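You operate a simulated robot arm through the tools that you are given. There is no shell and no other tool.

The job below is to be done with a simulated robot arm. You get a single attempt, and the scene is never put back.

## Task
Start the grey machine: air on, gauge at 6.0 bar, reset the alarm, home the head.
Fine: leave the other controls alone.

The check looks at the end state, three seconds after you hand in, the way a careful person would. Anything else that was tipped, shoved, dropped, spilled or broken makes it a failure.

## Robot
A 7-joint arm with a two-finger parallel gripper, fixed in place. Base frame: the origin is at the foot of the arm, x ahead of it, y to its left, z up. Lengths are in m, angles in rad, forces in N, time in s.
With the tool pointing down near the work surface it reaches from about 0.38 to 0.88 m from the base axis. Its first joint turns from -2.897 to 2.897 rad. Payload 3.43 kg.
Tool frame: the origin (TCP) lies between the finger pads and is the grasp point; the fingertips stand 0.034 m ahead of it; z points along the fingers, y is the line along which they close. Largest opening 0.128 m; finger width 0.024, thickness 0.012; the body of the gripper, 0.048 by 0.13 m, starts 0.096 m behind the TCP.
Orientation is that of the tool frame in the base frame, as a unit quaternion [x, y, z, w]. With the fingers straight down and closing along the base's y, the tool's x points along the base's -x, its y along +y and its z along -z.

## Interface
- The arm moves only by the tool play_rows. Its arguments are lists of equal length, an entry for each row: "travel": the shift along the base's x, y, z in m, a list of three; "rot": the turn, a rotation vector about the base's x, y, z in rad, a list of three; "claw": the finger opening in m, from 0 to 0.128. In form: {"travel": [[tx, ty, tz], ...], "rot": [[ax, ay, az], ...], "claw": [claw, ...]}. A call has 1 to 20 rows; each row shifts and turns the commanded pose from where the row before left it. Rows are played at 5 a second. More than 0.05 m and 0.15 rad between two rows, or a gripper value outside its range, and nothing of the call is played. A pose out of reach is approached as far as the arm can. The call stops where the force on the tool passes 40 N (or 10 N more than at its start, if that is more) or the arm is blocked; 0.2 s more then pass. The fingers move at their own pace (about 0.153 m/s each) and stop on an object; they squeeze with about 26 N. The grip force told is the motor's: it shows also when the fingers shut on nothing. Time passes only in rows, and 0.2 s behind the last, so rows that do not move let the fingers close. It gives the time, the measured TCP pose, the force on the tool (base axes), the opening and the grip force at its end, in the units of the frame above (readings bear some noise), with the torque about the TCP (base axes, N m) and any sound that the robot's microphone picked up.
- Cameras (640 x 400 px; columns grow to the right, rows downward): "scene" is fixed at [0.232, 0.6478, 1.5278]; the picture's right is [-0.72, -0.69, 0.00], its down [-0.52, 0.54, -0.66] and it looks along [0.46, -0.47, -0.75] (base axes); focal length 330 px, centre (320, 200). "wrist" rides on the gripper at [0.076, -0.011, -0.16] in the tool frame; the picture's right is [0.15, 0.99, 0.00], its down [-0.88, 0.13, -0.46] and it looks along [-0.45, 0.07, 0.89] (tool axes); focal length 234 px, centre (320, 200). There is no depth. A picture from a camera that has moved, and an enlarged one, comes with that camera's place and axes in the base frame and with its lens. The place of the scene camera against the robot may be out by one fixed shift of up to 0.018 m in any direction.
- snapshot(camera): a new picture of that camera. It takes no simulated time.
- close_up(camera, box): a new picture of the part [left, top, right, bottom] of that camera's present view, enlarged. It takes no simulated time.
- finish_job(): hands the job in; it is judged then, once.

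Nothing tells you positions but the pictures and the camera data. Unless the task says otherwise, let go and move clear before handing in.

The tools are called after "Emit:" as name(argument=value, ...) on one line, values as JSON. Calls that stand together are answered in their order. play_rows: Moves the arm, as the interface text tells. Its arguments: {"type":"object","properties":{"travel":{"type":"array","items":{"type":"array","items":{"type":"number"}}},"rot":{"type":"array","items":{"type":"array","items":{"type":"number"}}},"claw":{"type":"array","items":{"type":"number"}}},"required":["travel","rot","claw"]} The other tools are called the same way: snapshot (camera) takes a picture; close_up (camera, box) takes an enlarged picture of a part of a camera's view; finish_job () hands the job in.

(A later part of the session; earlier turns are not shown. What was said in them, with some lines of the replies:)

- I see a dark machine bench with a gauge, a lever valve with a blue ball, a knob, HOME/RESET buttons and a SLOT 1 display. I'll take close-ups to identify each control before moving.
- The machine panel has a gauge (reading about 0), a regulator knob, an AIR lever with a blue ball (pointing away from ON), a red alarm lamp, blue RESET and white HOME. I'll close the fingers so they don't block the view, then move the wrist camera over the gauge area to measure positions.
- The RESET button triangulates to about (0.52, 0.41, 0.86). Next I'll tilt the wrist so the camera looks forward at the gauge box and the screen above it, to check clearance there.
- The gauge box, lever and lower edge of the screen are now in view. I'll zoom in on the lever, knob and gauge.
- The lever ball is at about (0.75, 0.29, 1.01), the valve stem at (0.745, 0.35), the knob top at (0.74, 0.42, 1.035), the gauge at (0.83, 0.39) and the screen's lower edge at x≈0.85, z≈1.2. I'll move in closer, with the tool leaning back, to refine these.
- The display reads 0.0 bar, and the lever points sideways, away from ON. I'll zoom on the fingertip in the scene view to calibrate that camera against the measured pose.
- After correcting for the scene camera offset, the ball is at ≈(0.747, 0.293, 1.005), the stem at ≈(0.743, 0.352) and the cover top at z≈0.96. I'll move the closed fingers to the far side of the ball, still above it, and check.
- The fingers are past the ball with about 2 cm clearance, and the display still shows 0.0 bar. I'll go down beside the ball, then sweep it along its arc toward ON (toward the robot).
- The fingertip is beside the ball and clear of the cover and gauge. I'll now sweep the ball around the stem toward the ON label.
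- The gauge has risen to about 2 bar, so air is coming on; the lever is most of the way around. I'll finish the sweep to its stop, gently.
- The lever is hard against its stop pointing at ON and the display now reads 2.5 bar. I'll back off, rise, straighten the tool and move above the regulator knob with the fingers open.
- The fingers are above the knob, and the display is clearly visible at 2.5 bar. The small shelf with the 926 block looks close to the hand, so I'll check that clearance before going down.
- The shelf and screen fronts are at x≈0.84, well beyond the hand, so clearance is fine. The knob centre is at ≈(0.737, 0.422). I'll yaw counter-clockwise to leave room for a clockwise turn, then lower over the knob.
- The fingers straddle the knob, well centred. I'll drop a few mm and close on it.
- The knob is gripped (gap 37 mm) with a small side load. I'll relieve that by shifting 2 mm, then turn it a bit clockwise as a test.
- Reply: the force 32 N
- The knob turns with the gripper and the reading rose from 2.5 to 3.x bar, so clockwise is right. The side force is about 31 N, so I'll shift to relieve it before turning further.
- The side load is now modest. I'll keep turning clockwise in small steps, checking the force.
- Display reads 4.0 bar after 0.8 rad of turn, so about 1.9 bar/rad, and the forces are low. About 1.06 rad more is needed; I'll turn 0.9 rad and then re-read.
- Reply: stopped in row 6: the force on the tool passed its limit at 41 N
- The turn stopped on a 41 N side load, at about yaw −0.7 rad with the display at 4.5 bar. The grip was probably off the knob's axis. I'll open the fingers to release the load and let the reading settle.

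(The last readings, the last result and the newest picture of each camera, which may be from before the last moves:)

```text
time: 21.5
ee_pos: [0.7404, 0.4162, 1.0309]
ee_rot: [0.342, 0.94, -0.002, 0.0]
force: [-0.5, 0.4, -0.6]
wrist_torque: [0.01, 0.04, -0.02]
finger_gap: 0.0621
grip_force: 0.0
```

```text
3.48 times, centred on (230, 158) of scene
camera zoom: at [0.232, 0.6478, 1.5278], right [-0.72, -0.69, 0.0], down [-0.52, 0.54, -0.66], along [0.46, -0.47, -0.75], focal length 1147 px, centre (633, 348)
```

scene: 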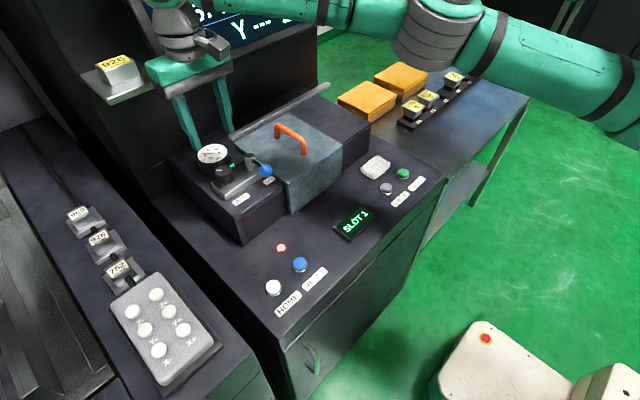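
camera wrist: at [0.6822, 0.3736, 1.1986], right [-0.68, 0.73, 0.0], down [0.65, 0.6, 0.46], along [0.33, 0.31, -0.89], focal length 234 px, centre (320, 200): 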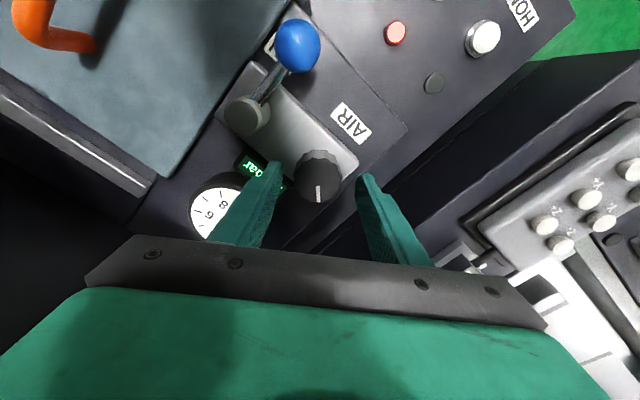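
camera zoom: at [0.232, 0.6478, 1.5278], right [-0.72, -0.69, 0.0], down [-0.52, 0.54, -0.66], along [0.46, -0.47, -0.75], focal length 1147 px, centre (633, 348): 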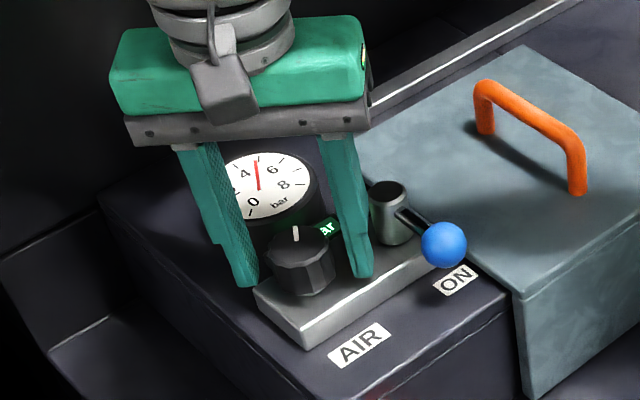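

Released, the reading settled at 5.0 bar (1.93 bar/rad with some lag), so about 0.52 rad more is needed. Two views put the knob axis at (0.7353, 0.4205). I'll swing back open-handed to yaw +0.26, recentre and regrip.

Emit:
play_rows(travel=[[-0.0017, 0.0014, 0], [-0.0017, 0.0014, 0], [-0.0017, 0.0015, 0], [0, 0, 0], [0, 0, 0], [0, 0, 0], [0, 0, 0], [0, 0, 0], [0, 0, 0], [0, 0, 0]], rot=[[0, 0, 0], [0, 0, 0.12], [0, 0, 0.12], [0, 0, 0.12], [0, 0, 0.12], [0, 0, 0.12], [0, 0, 0.12], [0, 0, 0.12], [0, 0, 0.12], [0, 0, 0]], claw=[0.062, 0.062, 0.062, 0.062, 0.062, 0.062, 0.062, 0.062, 0.062, 0.062])

Emit:
close_up(camera="wrist", box=[180, 100, 420, 250])

Emit:
close_up(camera="scene", box=[160, 100, 300, 215])

```text
time: 23.7
ee_pos: [0.7347, 0.4228, 1.0304]
ee_rot: [-0.132, 0.991, -0.002, 0.001]
force: [0.5, -0.3, 0.3]
wrist_torque: [0.02, -0.03, -0.03]
finger_gap: 0.0619
grip_force: 0.0
```

```text
2.67 times, centred on (300, 175) of wrist
camera zoom: at [0.6646, 0.3923, 1.191], right [-0.4, 0.92, -0.01], down [0.82, 0.36, 0.46], along [0.42, 0.18, -0.89], focal length 624 px, centre (373, 267)
```

zoom: 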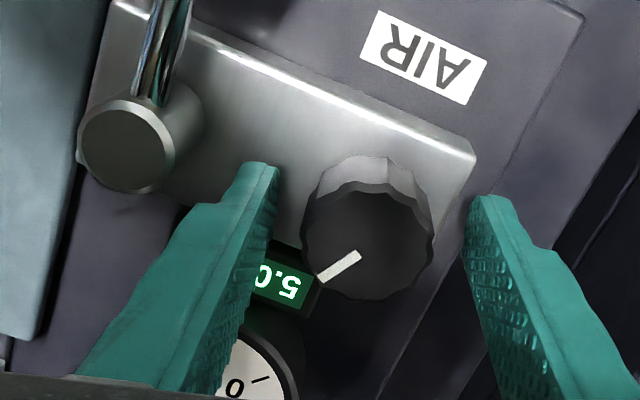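

```text
3.48 times, centred on (230, 158) of scene
camera zoom: at [0.232, 0.6478, 1.5278], right [-0.72, -0.69, 0.0], down [-0.52, 0.54, -0.66], along [0.46, -0.47, -0.75], focal length 1147 px, centre (633, 348)
```

zoom: 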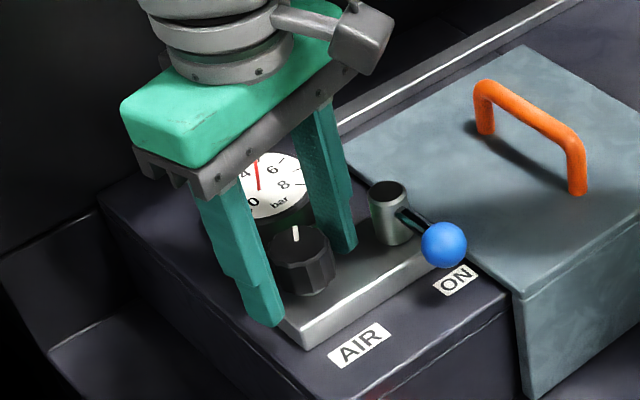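

The display holds at 5.0 bar and the knob sits centred between the fingers. I'll shift 2 mm and close on it.

Emit:
play_rows(travel=[[0.0003, -0.0018, 0], [0, 0, 0], [0, 0, 0], [0, 0, 0]], rot=[[0, 0, 0], [0, 0, 0], [0, 0, 0], [0, 0, 0]], claw=[0.062, 0.045, 0.033, 0.033])

Emit:
close_up(camera="wrist", box=[180, 100, 420, 250])

```text
time: 24.7
ee_pos: [0.736, 0.4204, 1.0313]
ee_rot: [-0.13, 0.991, -0.003, 0.0]
force: [-1.1, -0.3, -1.6]
wrist_torque: [1.18, 0.14, -0.04]
finger_gap: 0.0377
grip_force: 45.0
```

```text
2.67 times, centred on (300, 175) of wrist
camera zoom: at [0.665, 0.3906, 1.191], right [-0.4, 0.92, -0.01], down [0.82, 0.36, 0.46], along [0.42, 0.18, -0.89], focal length 624 px, centre (373, 267)
```

zoom: 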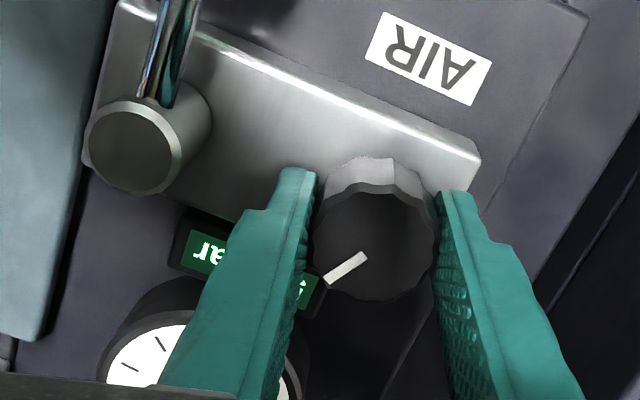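

The grip is now centred, with nearly zero side force. I'll turn 0.5 rad clockwise and wait for the pressure to settle.

Emit:
play_rows(travel=[[0, 0, 0], [0, 0, 0], [0, 0, 0], [0, 0, 0], [0, 0, 0], [0, 0, 0], [0, 0, 0], [0, 0, 0], [0, 0, 0], [0, 0, 0], [0, 0, 0], [0, 0, 0]], rot=[[0, 0, -0.1], [0, 0, -0.1], [0, 0, -0.1], [0, 0, -0.1], [0, 0, -0.1], [0, 0, 0], [0, 0, 0], [0, 0, 0], [0, 0, 0], [0, 0, 0], [0, 0, 0], [0, 0, 0]], claw=[0.033, 0.033, 0.033, 0.033, 0.033, 0.033, 0.033, 0.033, 0.033, 0.033, 0.033, 0.033])

Emit:
close_up(camera="wrist", box=[180, 100, 420, 250])

Emit:
close_up(camera="scene", box=[160, 100, 300, 215])

```text
time: 27.3
ee_pos: [0.7363, 0.4194, 1.0306]
ee_rot: [0.118, 0.993, -0.004, 0.0]
force: [-1.5, 3.9, -8.3]
wrist_torque: [0.85, 0.15, 0.02]
finger_gap: 0.0375
grip_force: 45.0
```

```text
2.67 times, centred on (300, 175) of wrist
camera zoom: at [0.6595, 0.428, 1.1911], right [0.09, 1.0, -0.01], down [0.89, -0.08, 0.45], along [0.45, -0.05, -0.89], focal length 624 px, centre (373, 267)
```

zoom: 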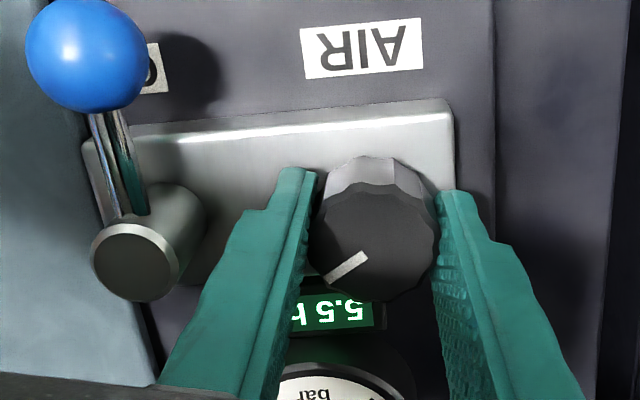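

```text
3.48 times, centred on (230, 158) of scene
camera zoom: at [0.232, 0.6478, 1.5278], right [-0.72, -0.69, 0.0], down [-0.52, 0.54, -0.66], along [0.46, -0.47, -0.75], focal length 1147 px, centre (633, 348)
```

zoom: 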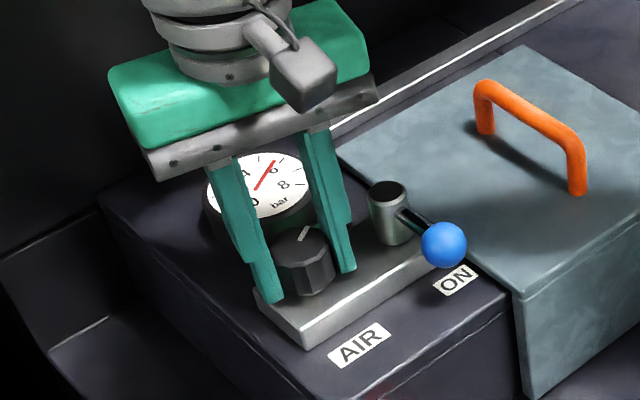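

The display shows 5.5 bar and the knob moved fully with the gripper. I'll wait longer to see whether the pressure is still climbing.

Emit:
play_rows(travel=[[0, 0, 0], [0, 0, 0], [0, 0, 0], [0, 0, 0], [0, 0, 0], [0, 0, 0], [0, 0, 0], [0, 0, 0], [0, 0, 0], [0, 0, 0]], rot=[[0, 0, 0], [0, 0, 0], [0, 0, 0], [0, 0, 0], [0, 0, 0], [0, 0, 0], [0, 0, 0], [0, 0, 0], [0, 0, 0], [0, 0, 0]], claw=[0.033, 0.033, 0.033, 0.033, 0.033, 0.033, 0.033, 0.033, 0.033, 0.033])

Emit:
close_up(camera="wrist", box=[270, 170, 350, 250])

Emit:
close_up(camera="scene", box=[190, 130, 260, 200])

```text
time: 29.5
ee_pos: [0.7358, 0.4198, 1.0313]
ee_rot: [0.119, 0.993, -0.003, 0.0]
force: [-6.3, 4.9, -10.6]
wrist_torque: [1.41, 0.5, 0.01]
finger_gap: 0.0374
grip_force: 45.0
```

```text
5.00 times, centred on (310, 210) of wrist
camera zoom: at [0.6596, 0.4279, 1.1911], right [0.09, 1.0, -0.01], down [0.89, -0.08, 0.45], along [0.45, -0.05, -0.89], focal length 1171 px, centre (370, 150)
```

zoom: 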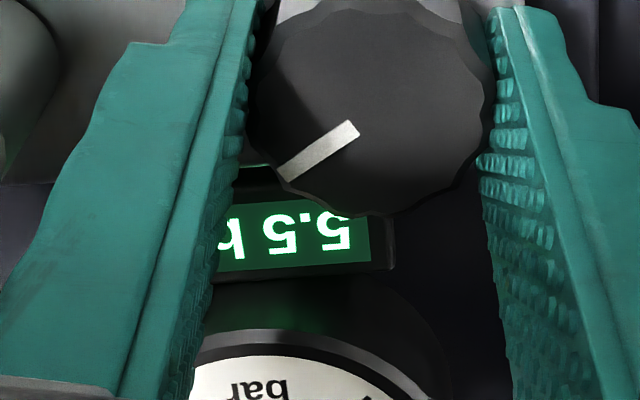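

```text
5.71 times, centred on (225, 165) of scene
camera zoom: at [0.232, 0.6478, 1.5278], right [-0.72, -0.69, 0.0], down [-0.52, 0.54, -0.66], along [0.46, -0.47, -0.75], focal length 1885 px, centre (863, 400)
```

zoom: 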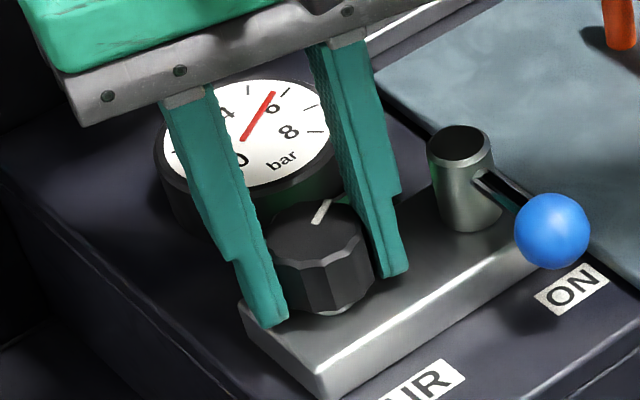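

The display seems to step in 0.5 bar detents (~15° each), and we should be just short of the next one. I'll turn a further 0.06 rad.

Emit:
play_rows(travel=[[0, 0, 0], [0, 0, 0], [0, 0, 0], [0, 0, 0]], rot=[[0, 0, -0.03], [0, 0, -0.03], [0, 0, 0], [0, 0, 0]], claw=[0.033, 0.033, 0.033, 0.033])

Emit:
close_up(camera="wrist", box=[270, 170, 350, 250])

Emit:
close_up(camera="scene", box=[190, 130, 260, 200])

```text
time: 30.5
ee_pos: [0.7348, 0.4206, 1.0304]
ee_rot: [0.149, 0.989, -0.003, 0.001]
force: [-3.5, 5.2, -12.2]
wrist_torque: [1.42, 0.26, -0.01]
finger_gap: 0.0372
grip_force: 45.2
```

```text
5.00 times, centred on (310, 210) of wrist
camera zoom: at [0.6601, 0.4325, 1.1911], right [0.15, 0.99, -0.01], down [0.88, -0.13, 0.46], along [0.45, -0.07, -0.89], focal length 1171 px, centre (370, 150)
```

zoom: 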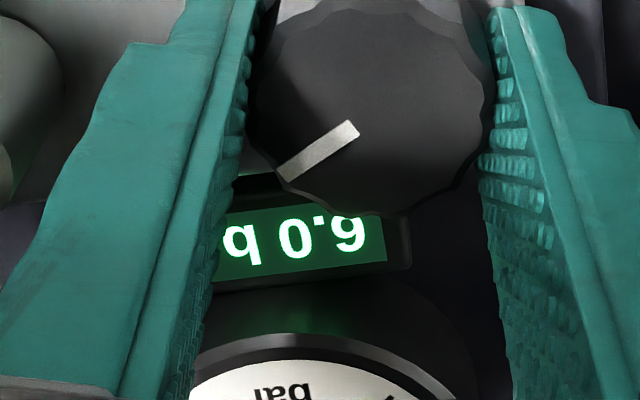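

```text
5.71 times, centred on (225, 165) of scene
camera zoom: at [0.232, 0.6478, 1.5278], right [-0.72, -0.69, 0.0], down [-0.52, 0.54, -0.66], along [0.46, -0.47, -0.75], focal length 1885 px, centre (863, 400)
```

zoom: 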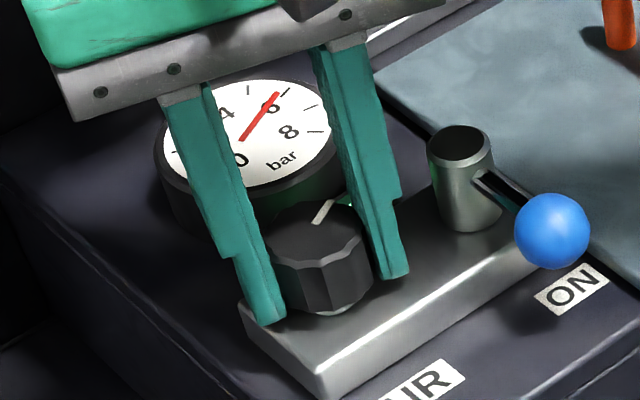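

The display now reads 6.0 bar. I'll open the fingers and check that it stays there.

Emit:
play_rows(travel=[[0, 0, 0], [0, 0, 0], [0, 0, 0], [0, 0, 0], [0, 0, 0], [0, 0, 0]], rot=[[0, 0, 0], [0, 0, 0], [0, 0, 0], [0, 0, 0], [0, 0, 0], [0, 0, 0]], claw=[0.04, 0.05, 0.06, 0.064, 0.064, 0.064])

Emit:
close_up(camera="wrist", box=[180, 100, 420, 250])

Emit:
close_up(camera="scene", box=[190, 130, 260, 200])

```text
time: 31.9
ee_pos: [0.7355, 0.4189, 1.0314]
ee_rot: [0.149, 0.989, -0.002, 0.0]
force: [0.3, -0.2, -0.2]
wrist_torque: [-0.02, 0.0, -0.01]
finger_gap: 0.0638
grip_force: 0.0
```

```text
2.67 times, centred on (300, 175) of wrist
camera zoom: at [0.66, 0.4321, 1.1914], right [0.15, 0.99, -0.01], down [0.88, -0.13, 0.46], along [0.45, -0.07, -0.89], focal length 624 px, centre (373, 267)
```

zoom: 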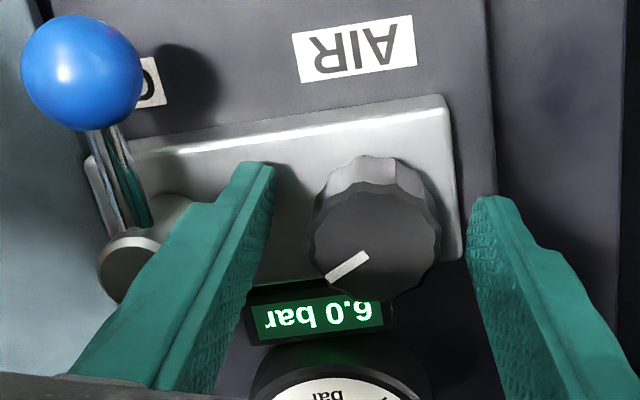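

```text
5.71 times, centred on (225, 165) of scene
camera zoom: at [0.232, 0.6478, 1.5278], right [-0.72, -0.69, 0.0], down [-0.52, 0.54, -0.66], along [0.46, -0.47, -0.75], focal length 1885 px, centre (863, 400)
```

zoom: 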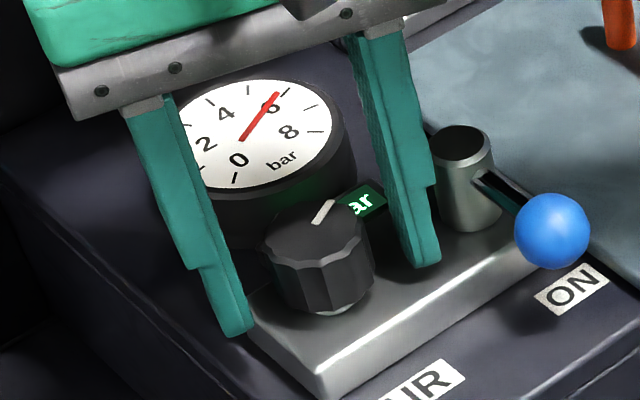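

It holds at 6.0 bar with the fingers open and the lever is at ON. I'll lift straight up, close the fingers and move over the front panel to look at the RESET and HOME buttons.

Emit:
play_rows(travel=[[0, 0, 0.03], [0, 0, 0.04], [0, 0, 0.04], [0, 0, 0.04], [-0.04, 0, 0], [-0.04, 0, 0], [-0.04, 0, 0], [-0.04, 0, 0], [-0.04, 0, 0], [-0.04, 0, -0.02], [-0.02, 0, -0.02], [0, 0, 0]], rot=[[0, 0, 0], [0, 0, 0], [0, 0, 0], [0, 0, 0], [0, 0, 0.075], [0, 0, 0.075], [0, 0, 0.075], [0, 0, 0.075], [0, 0, 0], [0, 0, 0], [0, 0, 0], [0, 0, 0]], claw=[0.064, 0.064, 0.064, 0.064, 0.04, 0.0, 0.0, 0.0, 0.0, 0.0, 0.0, 0.0])

Emit:
snapshot(camera="wrist")

Emit:
snapshot(camera="scene")

```text
time: 34.5
ee_pos: [0.4751, 0.4184, 1.1387]
ee_rot: [-0.001, 1.0, -0.003, 0.0]
force: [-0.6, -0.3, 0.0]
wrist_torque: [-0.05, -0.03, 0.01]
finger_gap: 0.0
grip_force: 26.0
```

```text
taken
camera wrist: at [0.4001, 0.4091, 1.2998], right [-0.15, 0.99, -0.01], down [0.88, 0.14, 0.46], along [0.45, 0.06, -0.89], focal length 234 px, centre (320, 200)
```

wrist: 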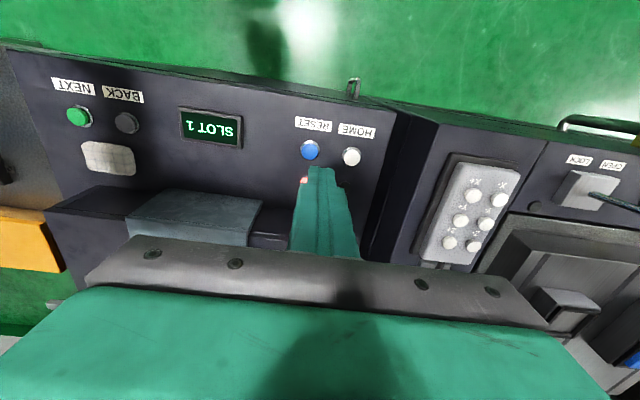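

```text
taken
```

scene: 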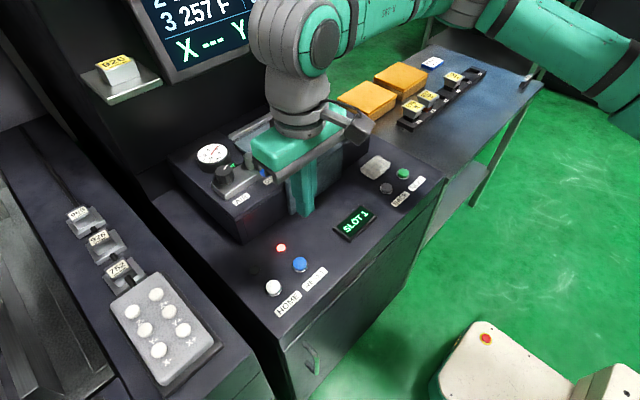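

RESET (blue) projects to about (0.52, 0.409) and HOME (white) to about (0.52, 0.488), both near z≈0.86. I'll descend partway and re-measure.

Emit:
play_rows(travel=[[0.005, -0.003, -0.04], [0.005, -0.003, -0.04], [0.005, -0.002, -0.04], [0.005, 0, -0.03], [0, 0, 0]], rot=[[0, 0, 0], [0, 0, 0], [0, 0, 0], [0, 0, 0], [0, 0, 0]], claw=[0, 0, 0, 0, 0])

Emit:
snapshot(camera="wrist")

Emit:
close_up(camera="scene", box=[230, 180, 350, 300])

Emit:
close_up(camera="wrist", box=[220, 80, 420, 210])

```text
time: 35.7
ee_pos: [0.4974, 0.4117, 0.9905]
ee_rot: [-0.001, 1.0, -0.003, 0.0]
force: [-0.4, -0.6, -0.1]
wrist_torque: [0.02, -0.02, -0.02]
finger_gap: 0.0
grip_force: 25.9
```

```text
taken
camera wrist: at [0.4209, 0.4023, 1.152], right [-0.15, 0.99, -0.01], down [0.88, 0.14, 0.46], along [0.45, 0.06, -0.89], focal length 234 px, centre (320, 200)
```

wrist: 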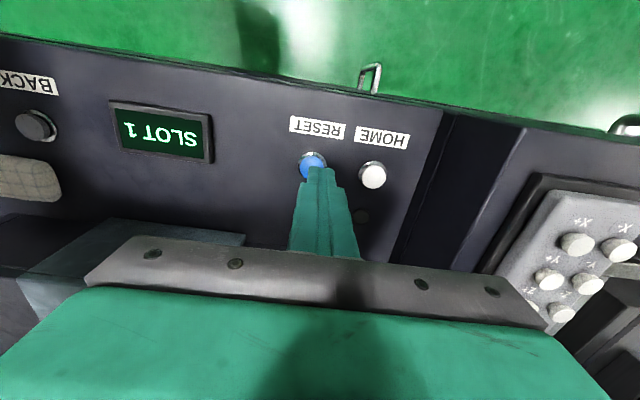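

```text
3.33 times, centred on (290, 240) of scene
camera zoom: at [0.232, 0.6478, 1.5278], right [-0.72, -0.69, 0.0], down [-0.52, 0.54, -0.66], along [0.46, -0.47, -0.75], focal length 1100 px, centre (420, 67)
```

zoom: 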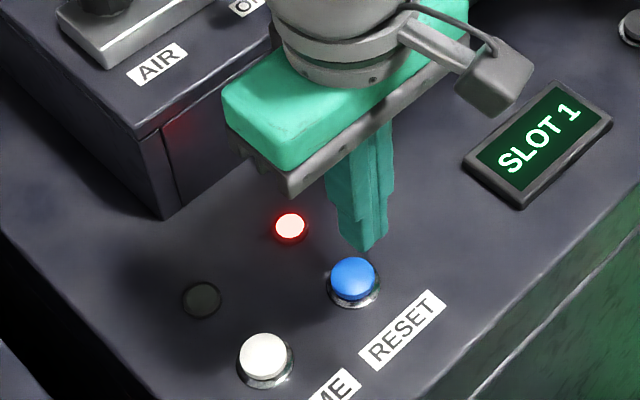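

```text
3.08 times, centred on (320, 145) of wrist
camera zoom: at [0.4209, 0.4023, 1.152], right [-0.15, 0.99, -0.01], down [0.88, 0.14, 0.46], along [0.45, 0.06, -0.89], focal length 720 px, centre (320, 369)
```

zoom: 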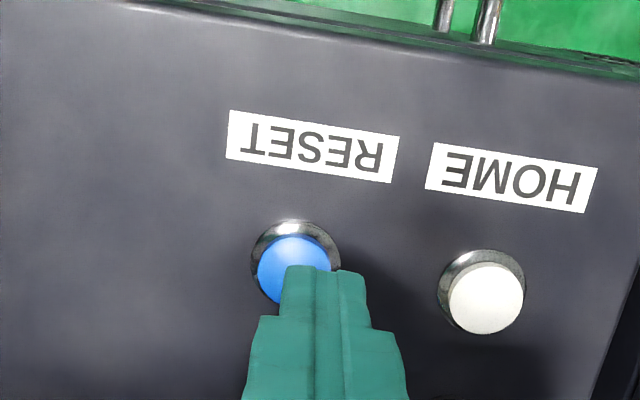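

RESET's cap is at about (0.525, 0.407) with its top near z≈0.855. I'll line up over it and go down to a few cm above to verify.

Emit:
play_rows(travel=[[0.0138, -0.0023, -0.02], [0.0138, -0.0023, -0.02], [0, 0, -0.02], [0, 0, 0]], rot=[[0, 0, 0], [0, 0, 0], [0, 0, 0], [0, 0, 0]], claw=[0, 0, 0, 0])

Emit:
close_up(camera="scene", box=[250, 220, 340, 310])

Emit:
close_up(camera="wrist", box=[240, 100, 400, 210])

```text
time: 36.7
ee_pos: [0.5227, 0.4065, 0.9312]
ee_rot: [-0.001, 1.0, -0.003, 0.0]
force: [-0.3, -0.6, 0.4]
wrist_torque: [0.01, 0.06, 0.02]
finger_gap: 0.0001
grip_force: 26.1
```

```text
4.44 times, centred on (295, 265) of scene
camera zoom: at [0.232, 0.6478, 1.5278], right [-0.72, -0.69, 0.0], down [-0.52, 0.54, -0.66], along [0.46, -0.47, -0.75], focal length 1466 px, centre (431, -89)
```

zoom: 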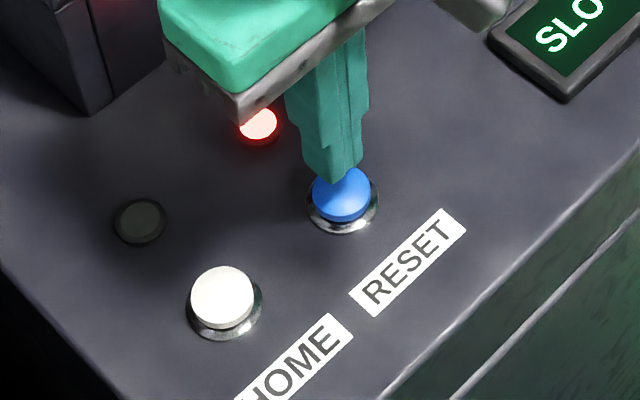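

```text
3.64 times, centred on (320, 155) of wrist
camera zoom: at [0.4471, 0.3959, 1.0912], right [-0.15, 0.99, -0.01], down [0.88, 0.14, 0.46], along [0.45, 0.06, -0.89], focal length 852 px, centre (320, 364)
```

zoom: 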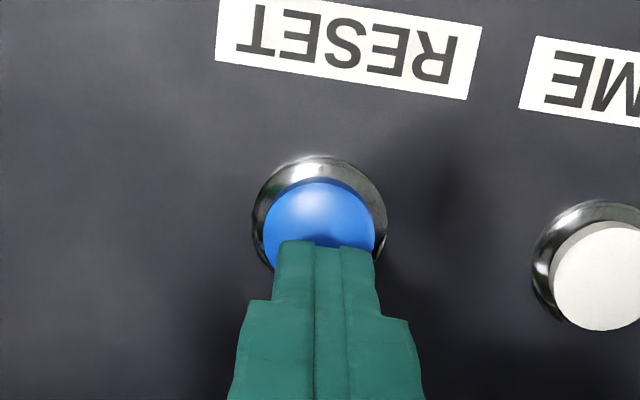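

The fingertip is centred over RESET with about 4 cm of gap. I'll lower gently and watch the force and the alarm lamp.

Emit:
play_rows(travel=[[0.001, 0, -0.015], [0.001, 0, -0.015], [0, 0, -0.004], [0, 0, -0.004]], rot=[[0, 0, 0], [0, 0, 0], [0, 0, 0], [0, 0, 0]], claw=[0, 0, 0, 0])

Emit:
close_up(camera="scene", box=[250, 220, 340, 310])

```text
time: 37.6
ee_pos: [0.5258, 0.4085, 0.9016]
ee_rot: [-0.002, 1.0, 0.0, 0.002]
force: [-4.2, -6.6, 24.0]
wrist_torque: [-0.4, 0.33, 0.05]
finger_gap: 0.0001
grip_force: 25.6
heard: click
stopped in row 4: the force on the tool passed its limit at 44 N (the readings are from after the stop); the commanded pose is now the measured one
```

```text
4.44 times, centred on (295, 265) of scene
camera zoom: at [0.232, 0.6478, 1.5278], right [-0.72, -0.69, 0.0], down [-0.52, 0.54, -0.66], along [0.46, -0.47, -0.75], focal length 1466 px, centre (431, -89)
```

zoom: 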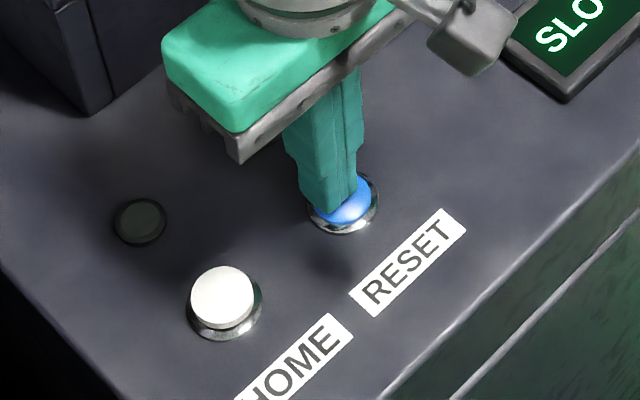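

There was a click at full travel. I'll lift off and check that the alarm lamp is out.

Emit:
play_rows(travel=[[0, 0, 0.01], [0, 0, 0.025], [0, 0, 0.025], [0, 0, 0]], rot=[[0, 0, 0], [0, 0, 0], [0, 0, 0], [0, 0, 0]], claw=[0, 0, 0, 0])

Emit:
snapshot(camera="scene")

Emit:
close_up(camera="wrist", box=[240, 90, 440, 230])

Emit:
close_up(camera="scene", box=[220, 220, 340, 310])

```text
time: 38.6
ee_pos: [0.5236, 0.4074, 0.9584]
ee_rot: [-0.002, 1.0, -0.003, 0.0]
force: [0.0, 1.3, -0.3]
wrist_torque: [0.0, -0.01, 0.03]
finger_gap: 0.0
grip_force: 26.1
```

```text
taken
```

scene: 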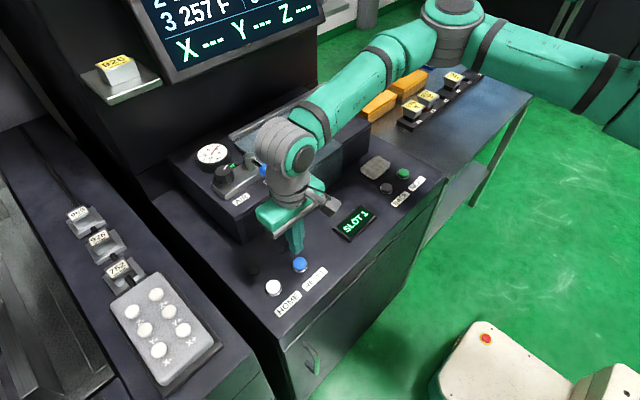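

```text
2.86 times, centred on (340, 160) of wrist
camera zoom: at [0.4485, 0.3968, 1.1184], right [-0.15, 0.99, -0.01], down [0.88, 0.14, 0.46], along [0.45, 0.06, -0.89], focal length 669 px, centre (263, 314)
```

zoom: 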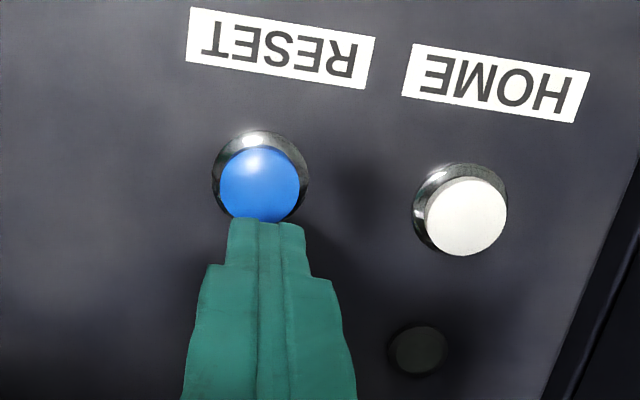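

```text
4.44 times, centred on (280, 265) of scene
camera zoom: at [0.232, 0.6478, 1.5278], right [-0.72, -0.69, 0.0], down [-0.52, 0.54, -0.66], along [0.46, -0.47, -0.75], focal length 1466 px, centre (498, -89)
```

zoom: 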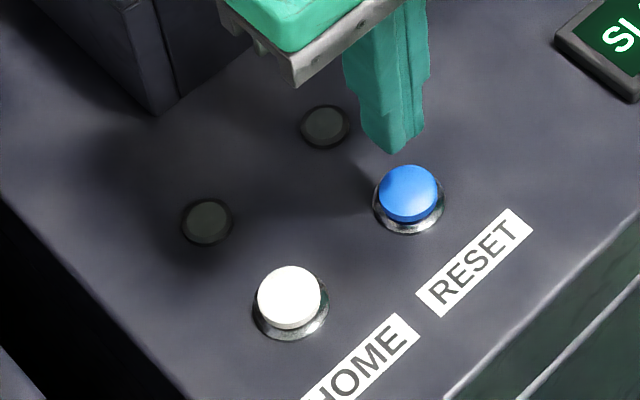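

The alarm lamp is out. HOME is 0.08 m to the left of RESET, at about (0.524, 0.487). I'll move over it and press it the same way.

Emit:
play_rows(travel=[[0, 0.03, 0], [0, 0.03, 0], [0, 0.0195, 0], [0, 0, -0.02], [0, 0, -0.015], [0, 0, 0]], rot=[[0, 0, 0], [0, 0, 0], [0, 0, 0], [0, 0, 0], [0, 0, 0], [0, 0, 0]], claw=[0, 0, 0, 0, 0, 0])

Emit:
close_up(camera="scene", box=[220, 220, 340, 310])

Emit:
close_up(camera="wrist", box=[220, 90, 420, 230])

```text
time: 40.0
ee_pos: [0.5238, 0.4886, 0.9213]
ee_rot: [-0.002, 1.0, -0.003, 0.0]
force: [0.6, 0.0, -0.8]
wrist_torque: [0.0, 0.01, 0.01]
finger_gap: 0.0
grip_force: 25.8
```

```text
4.44 times, centred on (280, 265) of scene
camera zoom: at [0.232, 0.6478, 1.5278], right [-0.72, -0.69, 0.0], down [-0.52, 0.54, -0.66], along [0.46, -0.47, -0.75], focal length 1466 px, centre (498, -89)
```

zoom: 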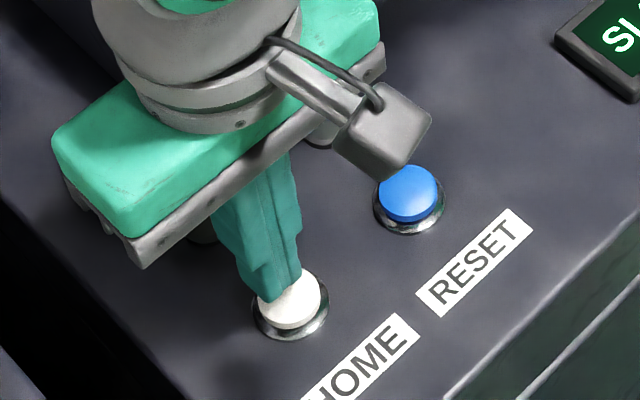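

```text
2.86 times, centred on (320, 160) of wrist
camera zoom: at [0.449, 0.4784, 1.082], right [-0.15, 0.99, 0.0], down [0.88, 0.14, 0.46], along [0.45, 0.06, -0.89], focal length 669 px, centre (320, 314)
```

zoom: 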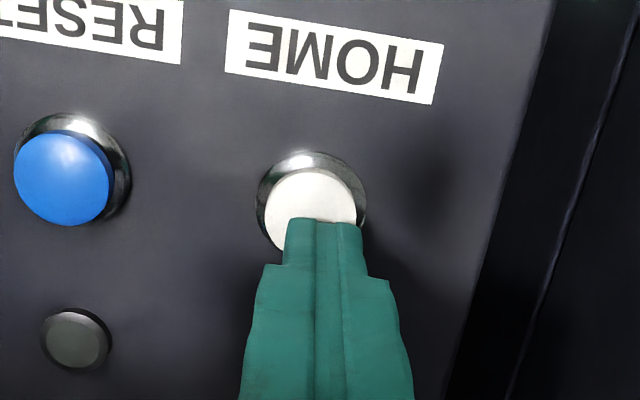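

The fingertip is over HOME, about 1.5 cm above it. I'll nudge 2 mm right and press.

Emit:
play_rows(travel=[[0.001, -0.002, -0.008], [0, 0, -0.004], [0, 0, -0.003], [0, 0, -0.003], [0, 0, -0.002]], rot=[[0, 0, 0], [0, 0, 0], [0, 0, 0], [0, 0, 0], [0, 0, 0]], claw=[0, 0, 0, 0, 0])

Emit:
snapshot(camera="scene")

```text
time: 41.2
ee_pos: [0.5256, 0.4869, 0.9019]
ee_rot: [-0.002, 1.0, -0.002, 0.001]
force: [-4.4, 2.7, 6.7]
wrist_torque: [0.17, 0.17, 0.05]
finger_gap: 0.0001
grip_force: 26.3
heard: click
```

```text
taken
```

scene: 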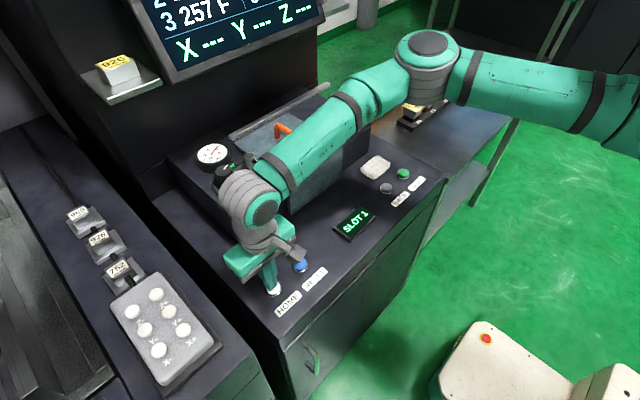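

A click was heard, but the screen still shows dashes. I'll hold the button down a little longer in case it has to be held, and watch the axes readout.

Emit:
play_rows(travel=[[0, 0, -0.001], [0, 0, 0], [0, 0, 0], [0, 0, 0], [0, 0, 0], [0, 0, 0], [0, 0, 0], [0, 0, 0]], rot=[[0, 0, 0], [0, 0, 0], [0, 0, 0], [0, 0, 0], [0, 0, 0], [0, 0, 0], [0, 0, 0], [0, 0, 0]], claw=[0, 0, 0, 0, 0, 0, 0, 0])

Emit:
snapshot(camera="scene")

Emit:
close_up(camera="wrist", box=[220, 90, 420, 230])

```text
time: 43.0
ee_pos: [0.5246, 0.4855, 0.9016]
ee_rot: [-0.002, 1.0, 0.0, 0.001]
force: [3.2, 3.9, 14.3]
wrist_torque: [0.16, -0.07, 0.03]
finger_gap: 0.0003
grip_force: 25.8
```

```text
taken
```

scene: 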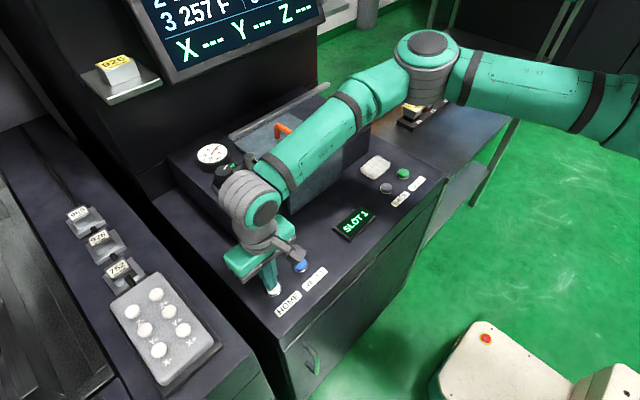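

```text
2.86 times, centred on (320, 160) of wrist
camera zoom: at [0.45, 0.4751, 1.0623], right [-0.15, 0.99, 0.0], down [0.88, 0.13, 0.46], along [0.45, 0.06, -0.89], focal length 669 px, centre (320, 314)
```

zoom: 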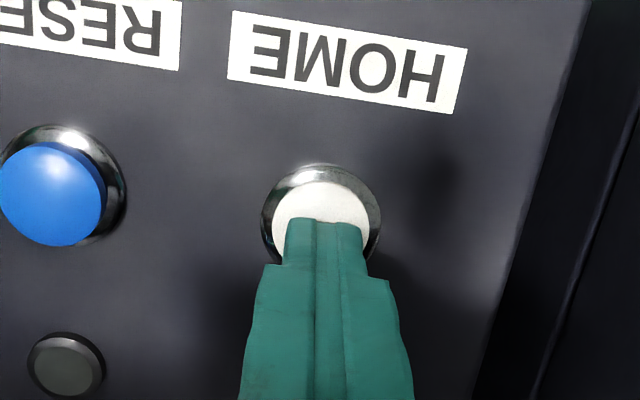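

No readout change while holding. I'll lift off to see whether the lamp above HOME has lit and what the screen says.

Emit:
play_rows(travel=[[0, 0, 0.01], [0, 0, 0.03], [0, 0, 0.04], [0, -0.03, 0.03], [0, -0.04, 0], [0, -0.04, 0], [0, 0, 0]], rot=[[0, 0, 0], [0, 0, 0], [0, 0, 0], [0, 0, 0], [0, 0, 0], [0, 0, 0], [0, 0, 0]], claw=[0, 0, 0, 0, 0, 0, 0])

Emit:
snapshot(camera="scene")

Emit:
close_up(camera="scene", box=[170, 120, 330, 310])

Emit:
snapshot(camera="wrist")

```text
time: 44.6
ee_pos: [0.5269, 0.3745, 1.0103]
ee_rot: [-0.002, 1.0, -0.002, 0.001]
force: [0.4, -0.3, 1.0]
wrist_torque: [0.01, -0.03, -0.02]
finger_gap: 0.0
grip_force: 26.6
```

```text
taken
```

scene: 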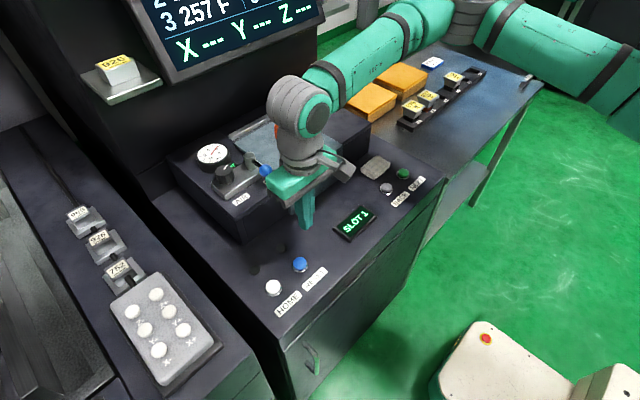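

```text
2.11 times, centred on (250, 215) of scene
camera zoom: at [0.232, 0.6478, 1.5278], right [-0.72, -0.69, 0.0], down [-0.52, 0.54, -0.66], along [0.46, -0.47, -0.75], focal length 694 px, centre (467, 168)
```

zoom: 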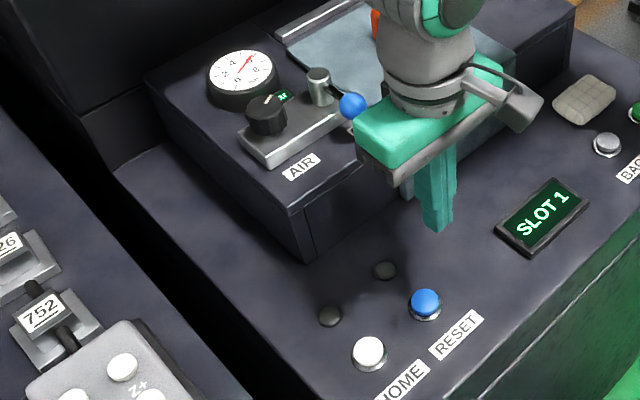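

```text
taken
camera wrist: at [0.4505, 0.3642, 1.1711], right [-0.15, 0.99, 0.0], down [0.88, 0.14, 0.46], along [0.45, 0.06, -0.89], focal length 234 px, centre (320, 200)
```

wrist: 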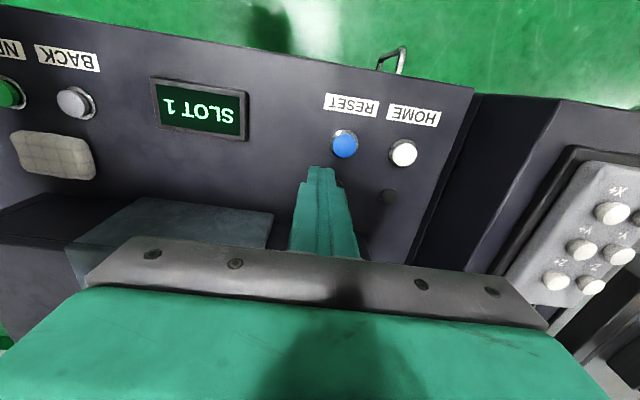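

The lamp by HOME and the axis readout haven't changed yet. The head may need time, so I'll wait a few seconds and look again, including at the screen.

Emit:
play_rows(travel=[[0, 0, 0], [0, 0, 0], [0, 0, 0], [0, 0, 0], [0, 0, 0], [0, 0, 0], [0, 0, 0], [0, 0, 0], [0, 0, 0], [0, 0, 0], [0, 0, 0], [0, 0, 0], [0, 0, 0], [0, 0, 0], [0, 0, 0]], rot=[[0, 0, 0], [0, 0, 0], [0, 0, 0], [0, 0, 0], [0, 0, 0], [0, 0, 0], [0, 0, 0], [0, 0, 0], [0, 0, 0], [0, 0, 0], [0, 0, 0], [0, 0, 0], [0, 0, 0], [0, 0, 0], [0, 0, 0]], claw=[0, 0, 0, 0, 0, 0, 0, 0, 0, 0, 0, 0, 0, 0, 0])

Emit:
close_up(camera="scene", box=[170, 120, 330, 310])

Emit:
close_up(camera="scene", box=[100, 0, 340, 110])

Emit:
close_up(camera="scene", box=[190, 130, 270, 200])

```text
time: 47.8
ee_pos: [0.5259, 0.3758, 1.0105]
ee_rot: [-0.002, 1.0, -0.002, 0.0]
force: [0.5, 1.0, 0.7]
wrist_torque: [-0.02, -0.02, 0.03]
finger_gap: 0.0
grip_force: 25.7
```

```text
2.11 times, centred on (250, 215) of scene
camera zoom: at [0.232, 0.6478, 1.5278], right [-0.72, -0.69, 0.0], down [-0.52, 0.54, -0.66], along [0.46, -0.47, -0.75], focal length 694 px, centre (467, 168)
```

zoom: 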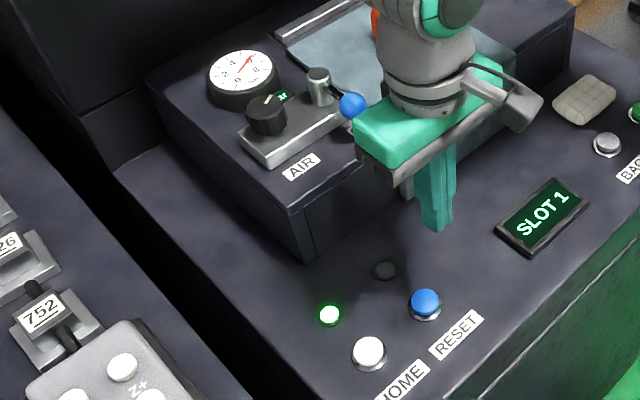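

```text
2.67 times, centred on (220, 55) of scene
camera zoom: at [0.232, 0.6478, 1.5278], right [-0.72, -0.69, 0.0], down [-0.52, 0.54, -0.66], along [0.46, -0.47, -0.75], focal length 880 px, centre (587, 587)
```

zoom: 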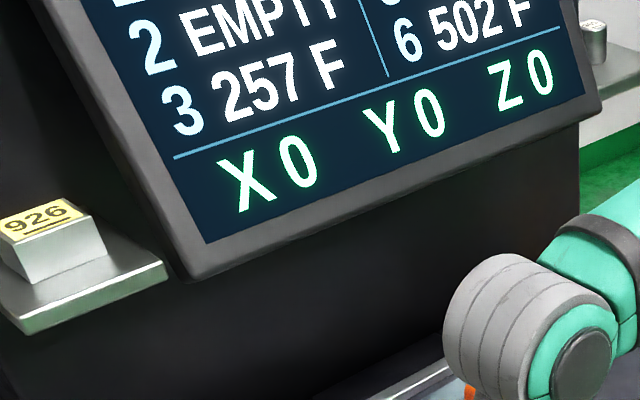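

```text
5.71 times, centred on (230, 165) of scene
camera zoom: at [0.232, 0.6478, 1.5278], right [-0.72, -0.69, 0.0], down [-0.52, 0.54, -0.66], along [0.46, -0.47, -0.75], focal length 1885 px, centre (834, 400)
```

zoom: 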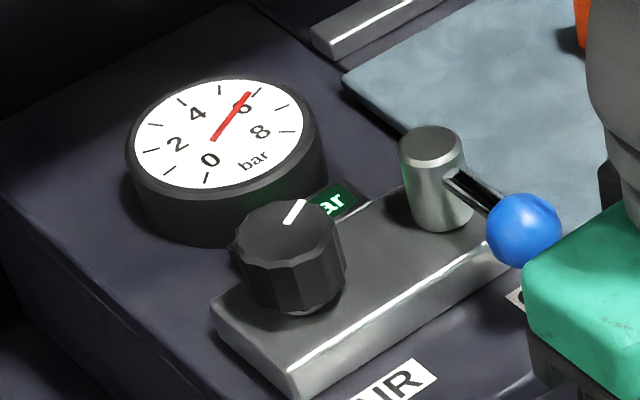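

The head is homed: the green lamp is lit and the screen shows X0 Y0 Z0, with the gauge still at 6. I'll lift and move the arm clear, then do a final check of the whole scene.

Emit:
play_rows(travel=[[0, 0, 0.04], [0, 0, 0.04], [0, 0, 0.04], [0, 0, 0.04], [0, 0, 0.04], [-0.04, 0, 0.03], [-0.04, 0, 0.03], [-0.04, 0, 0], [-0.04, 0, 0], [0, 0, 0]], rot=[[0, 0, 0], [0, 0, 0], [0, 0, 0], [0, 0, 0], [0, 0, 0], [0, -0.1, 0], [0, -0.1, 0], [0, -0.1, 0], [0, -0.1, 0], [0, 0, 0]], claw=[0, 0, 0, 0, 0, 0.0, 0.0, 0.0, 0.0, 0.0])

Emit:
snapshot(camera="scene")

Emit:
snapshot(camera="wrist")

Emit:
close_up(camera="scene", box=[170, 100, 330, 210])

Emit:
close_up(camera="wrist", box=[230, 80, 400, 190])

```text
time: 50.0
ee_pos: [0.3677, 0.3774, 1.26]
ee_rot: [-0.001, 0.984, -0.001, 0.179]
force: [0.5, 0.3, -0.1]
wrist_torque: [0.0, 0.04, -0.01]
finger_gap: 0.0
grip_force: 25.8
```

```text
taken
```

scene: 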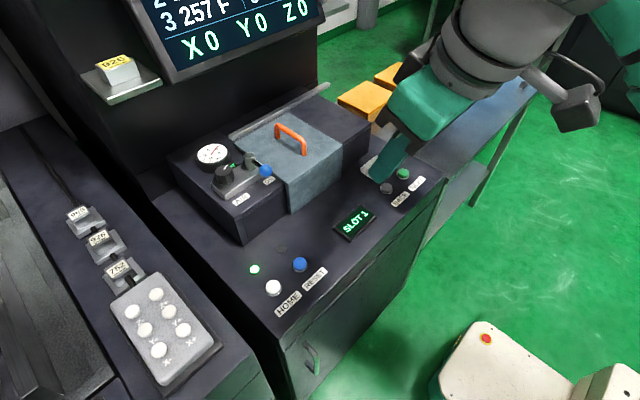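

```text
taken
camera wrist: at [0.2401, 0.3665, 1.3824], right [-0.14, 0.99, -0.05], down [0.66, 0.13, 0.74], along [0.74, 0.07, -0.67], focal length 234 px, centre (320, 200)
```

wrist: 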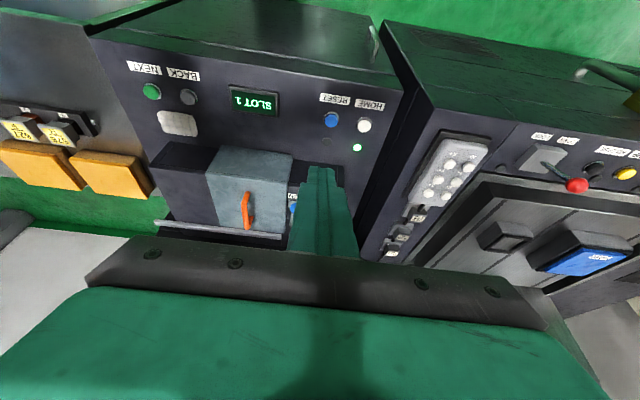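

```text
3.64 times, centred on (250, 155) of scene
camera zoom: at [0.232, 0.6478, 1.5278], right [-0.72, -0.69, 0.0], down [-0.52, 0.54, -0.66], along [0.46, -0.47, -0.75], focal length 1199 px, centre (574, 364)
```

zoom: 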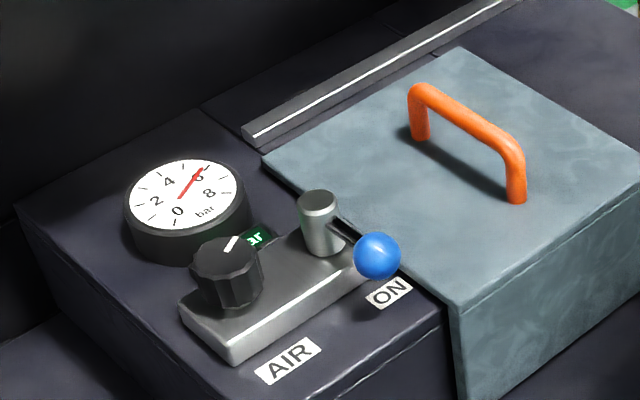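

```text
3.64 times, centred on (315, 135) of wrist
camera zoom: at [0.2401, 0.3665, 1.3824], right [-0.14, 0.99, -0.05], down [0.66, 0.13, 0.74], along [0.74, 0.07, -0.67], focal length 852 px, centre (338, 436)
```

zoom: 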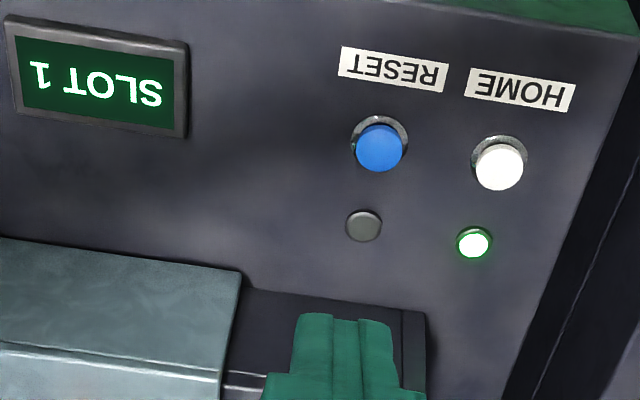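

The final state is as asked: the lever points at ON, the gauge is at 6 (the display read 6.0 bar after I released the knob), the alarm lamp is off, and the home lamp is green with X0 Y0 Z0 on the screen. SLOT 1 and the other controls are untouched and the arm is clear, so I'm handing in.

Emit:
finish_job()

```text
The job is handed in.
```

The grey machine is started and I've handed the job in. The hand-in tool gave no verdict, so what follows is what I saw in the last pictures.

- **Air:** the AIR lever is against its stop, pointing at ON.
- **Gauge:** the display read 6.0 bar after I let go of the knob. The needle was still at 6 in the final picture.
- **Alarm:** I pressed RESET and heard a click, and the red lamp is out.
- **Head:** I pressed HOME and it took a few seconds. The green lamp is now lit and the screen shows X0 Y0 Z0.

I didn't touch any other controls, and the display still shows SLOT 1. Nothing looks tipped or moved, and the arm is back clear of the machine.

Two of the moves hit the arm's 40 N force limit and stopped: once while turning the knob off-centre (41 N), and once on the RESET press (44 N). I saw no damage from either.
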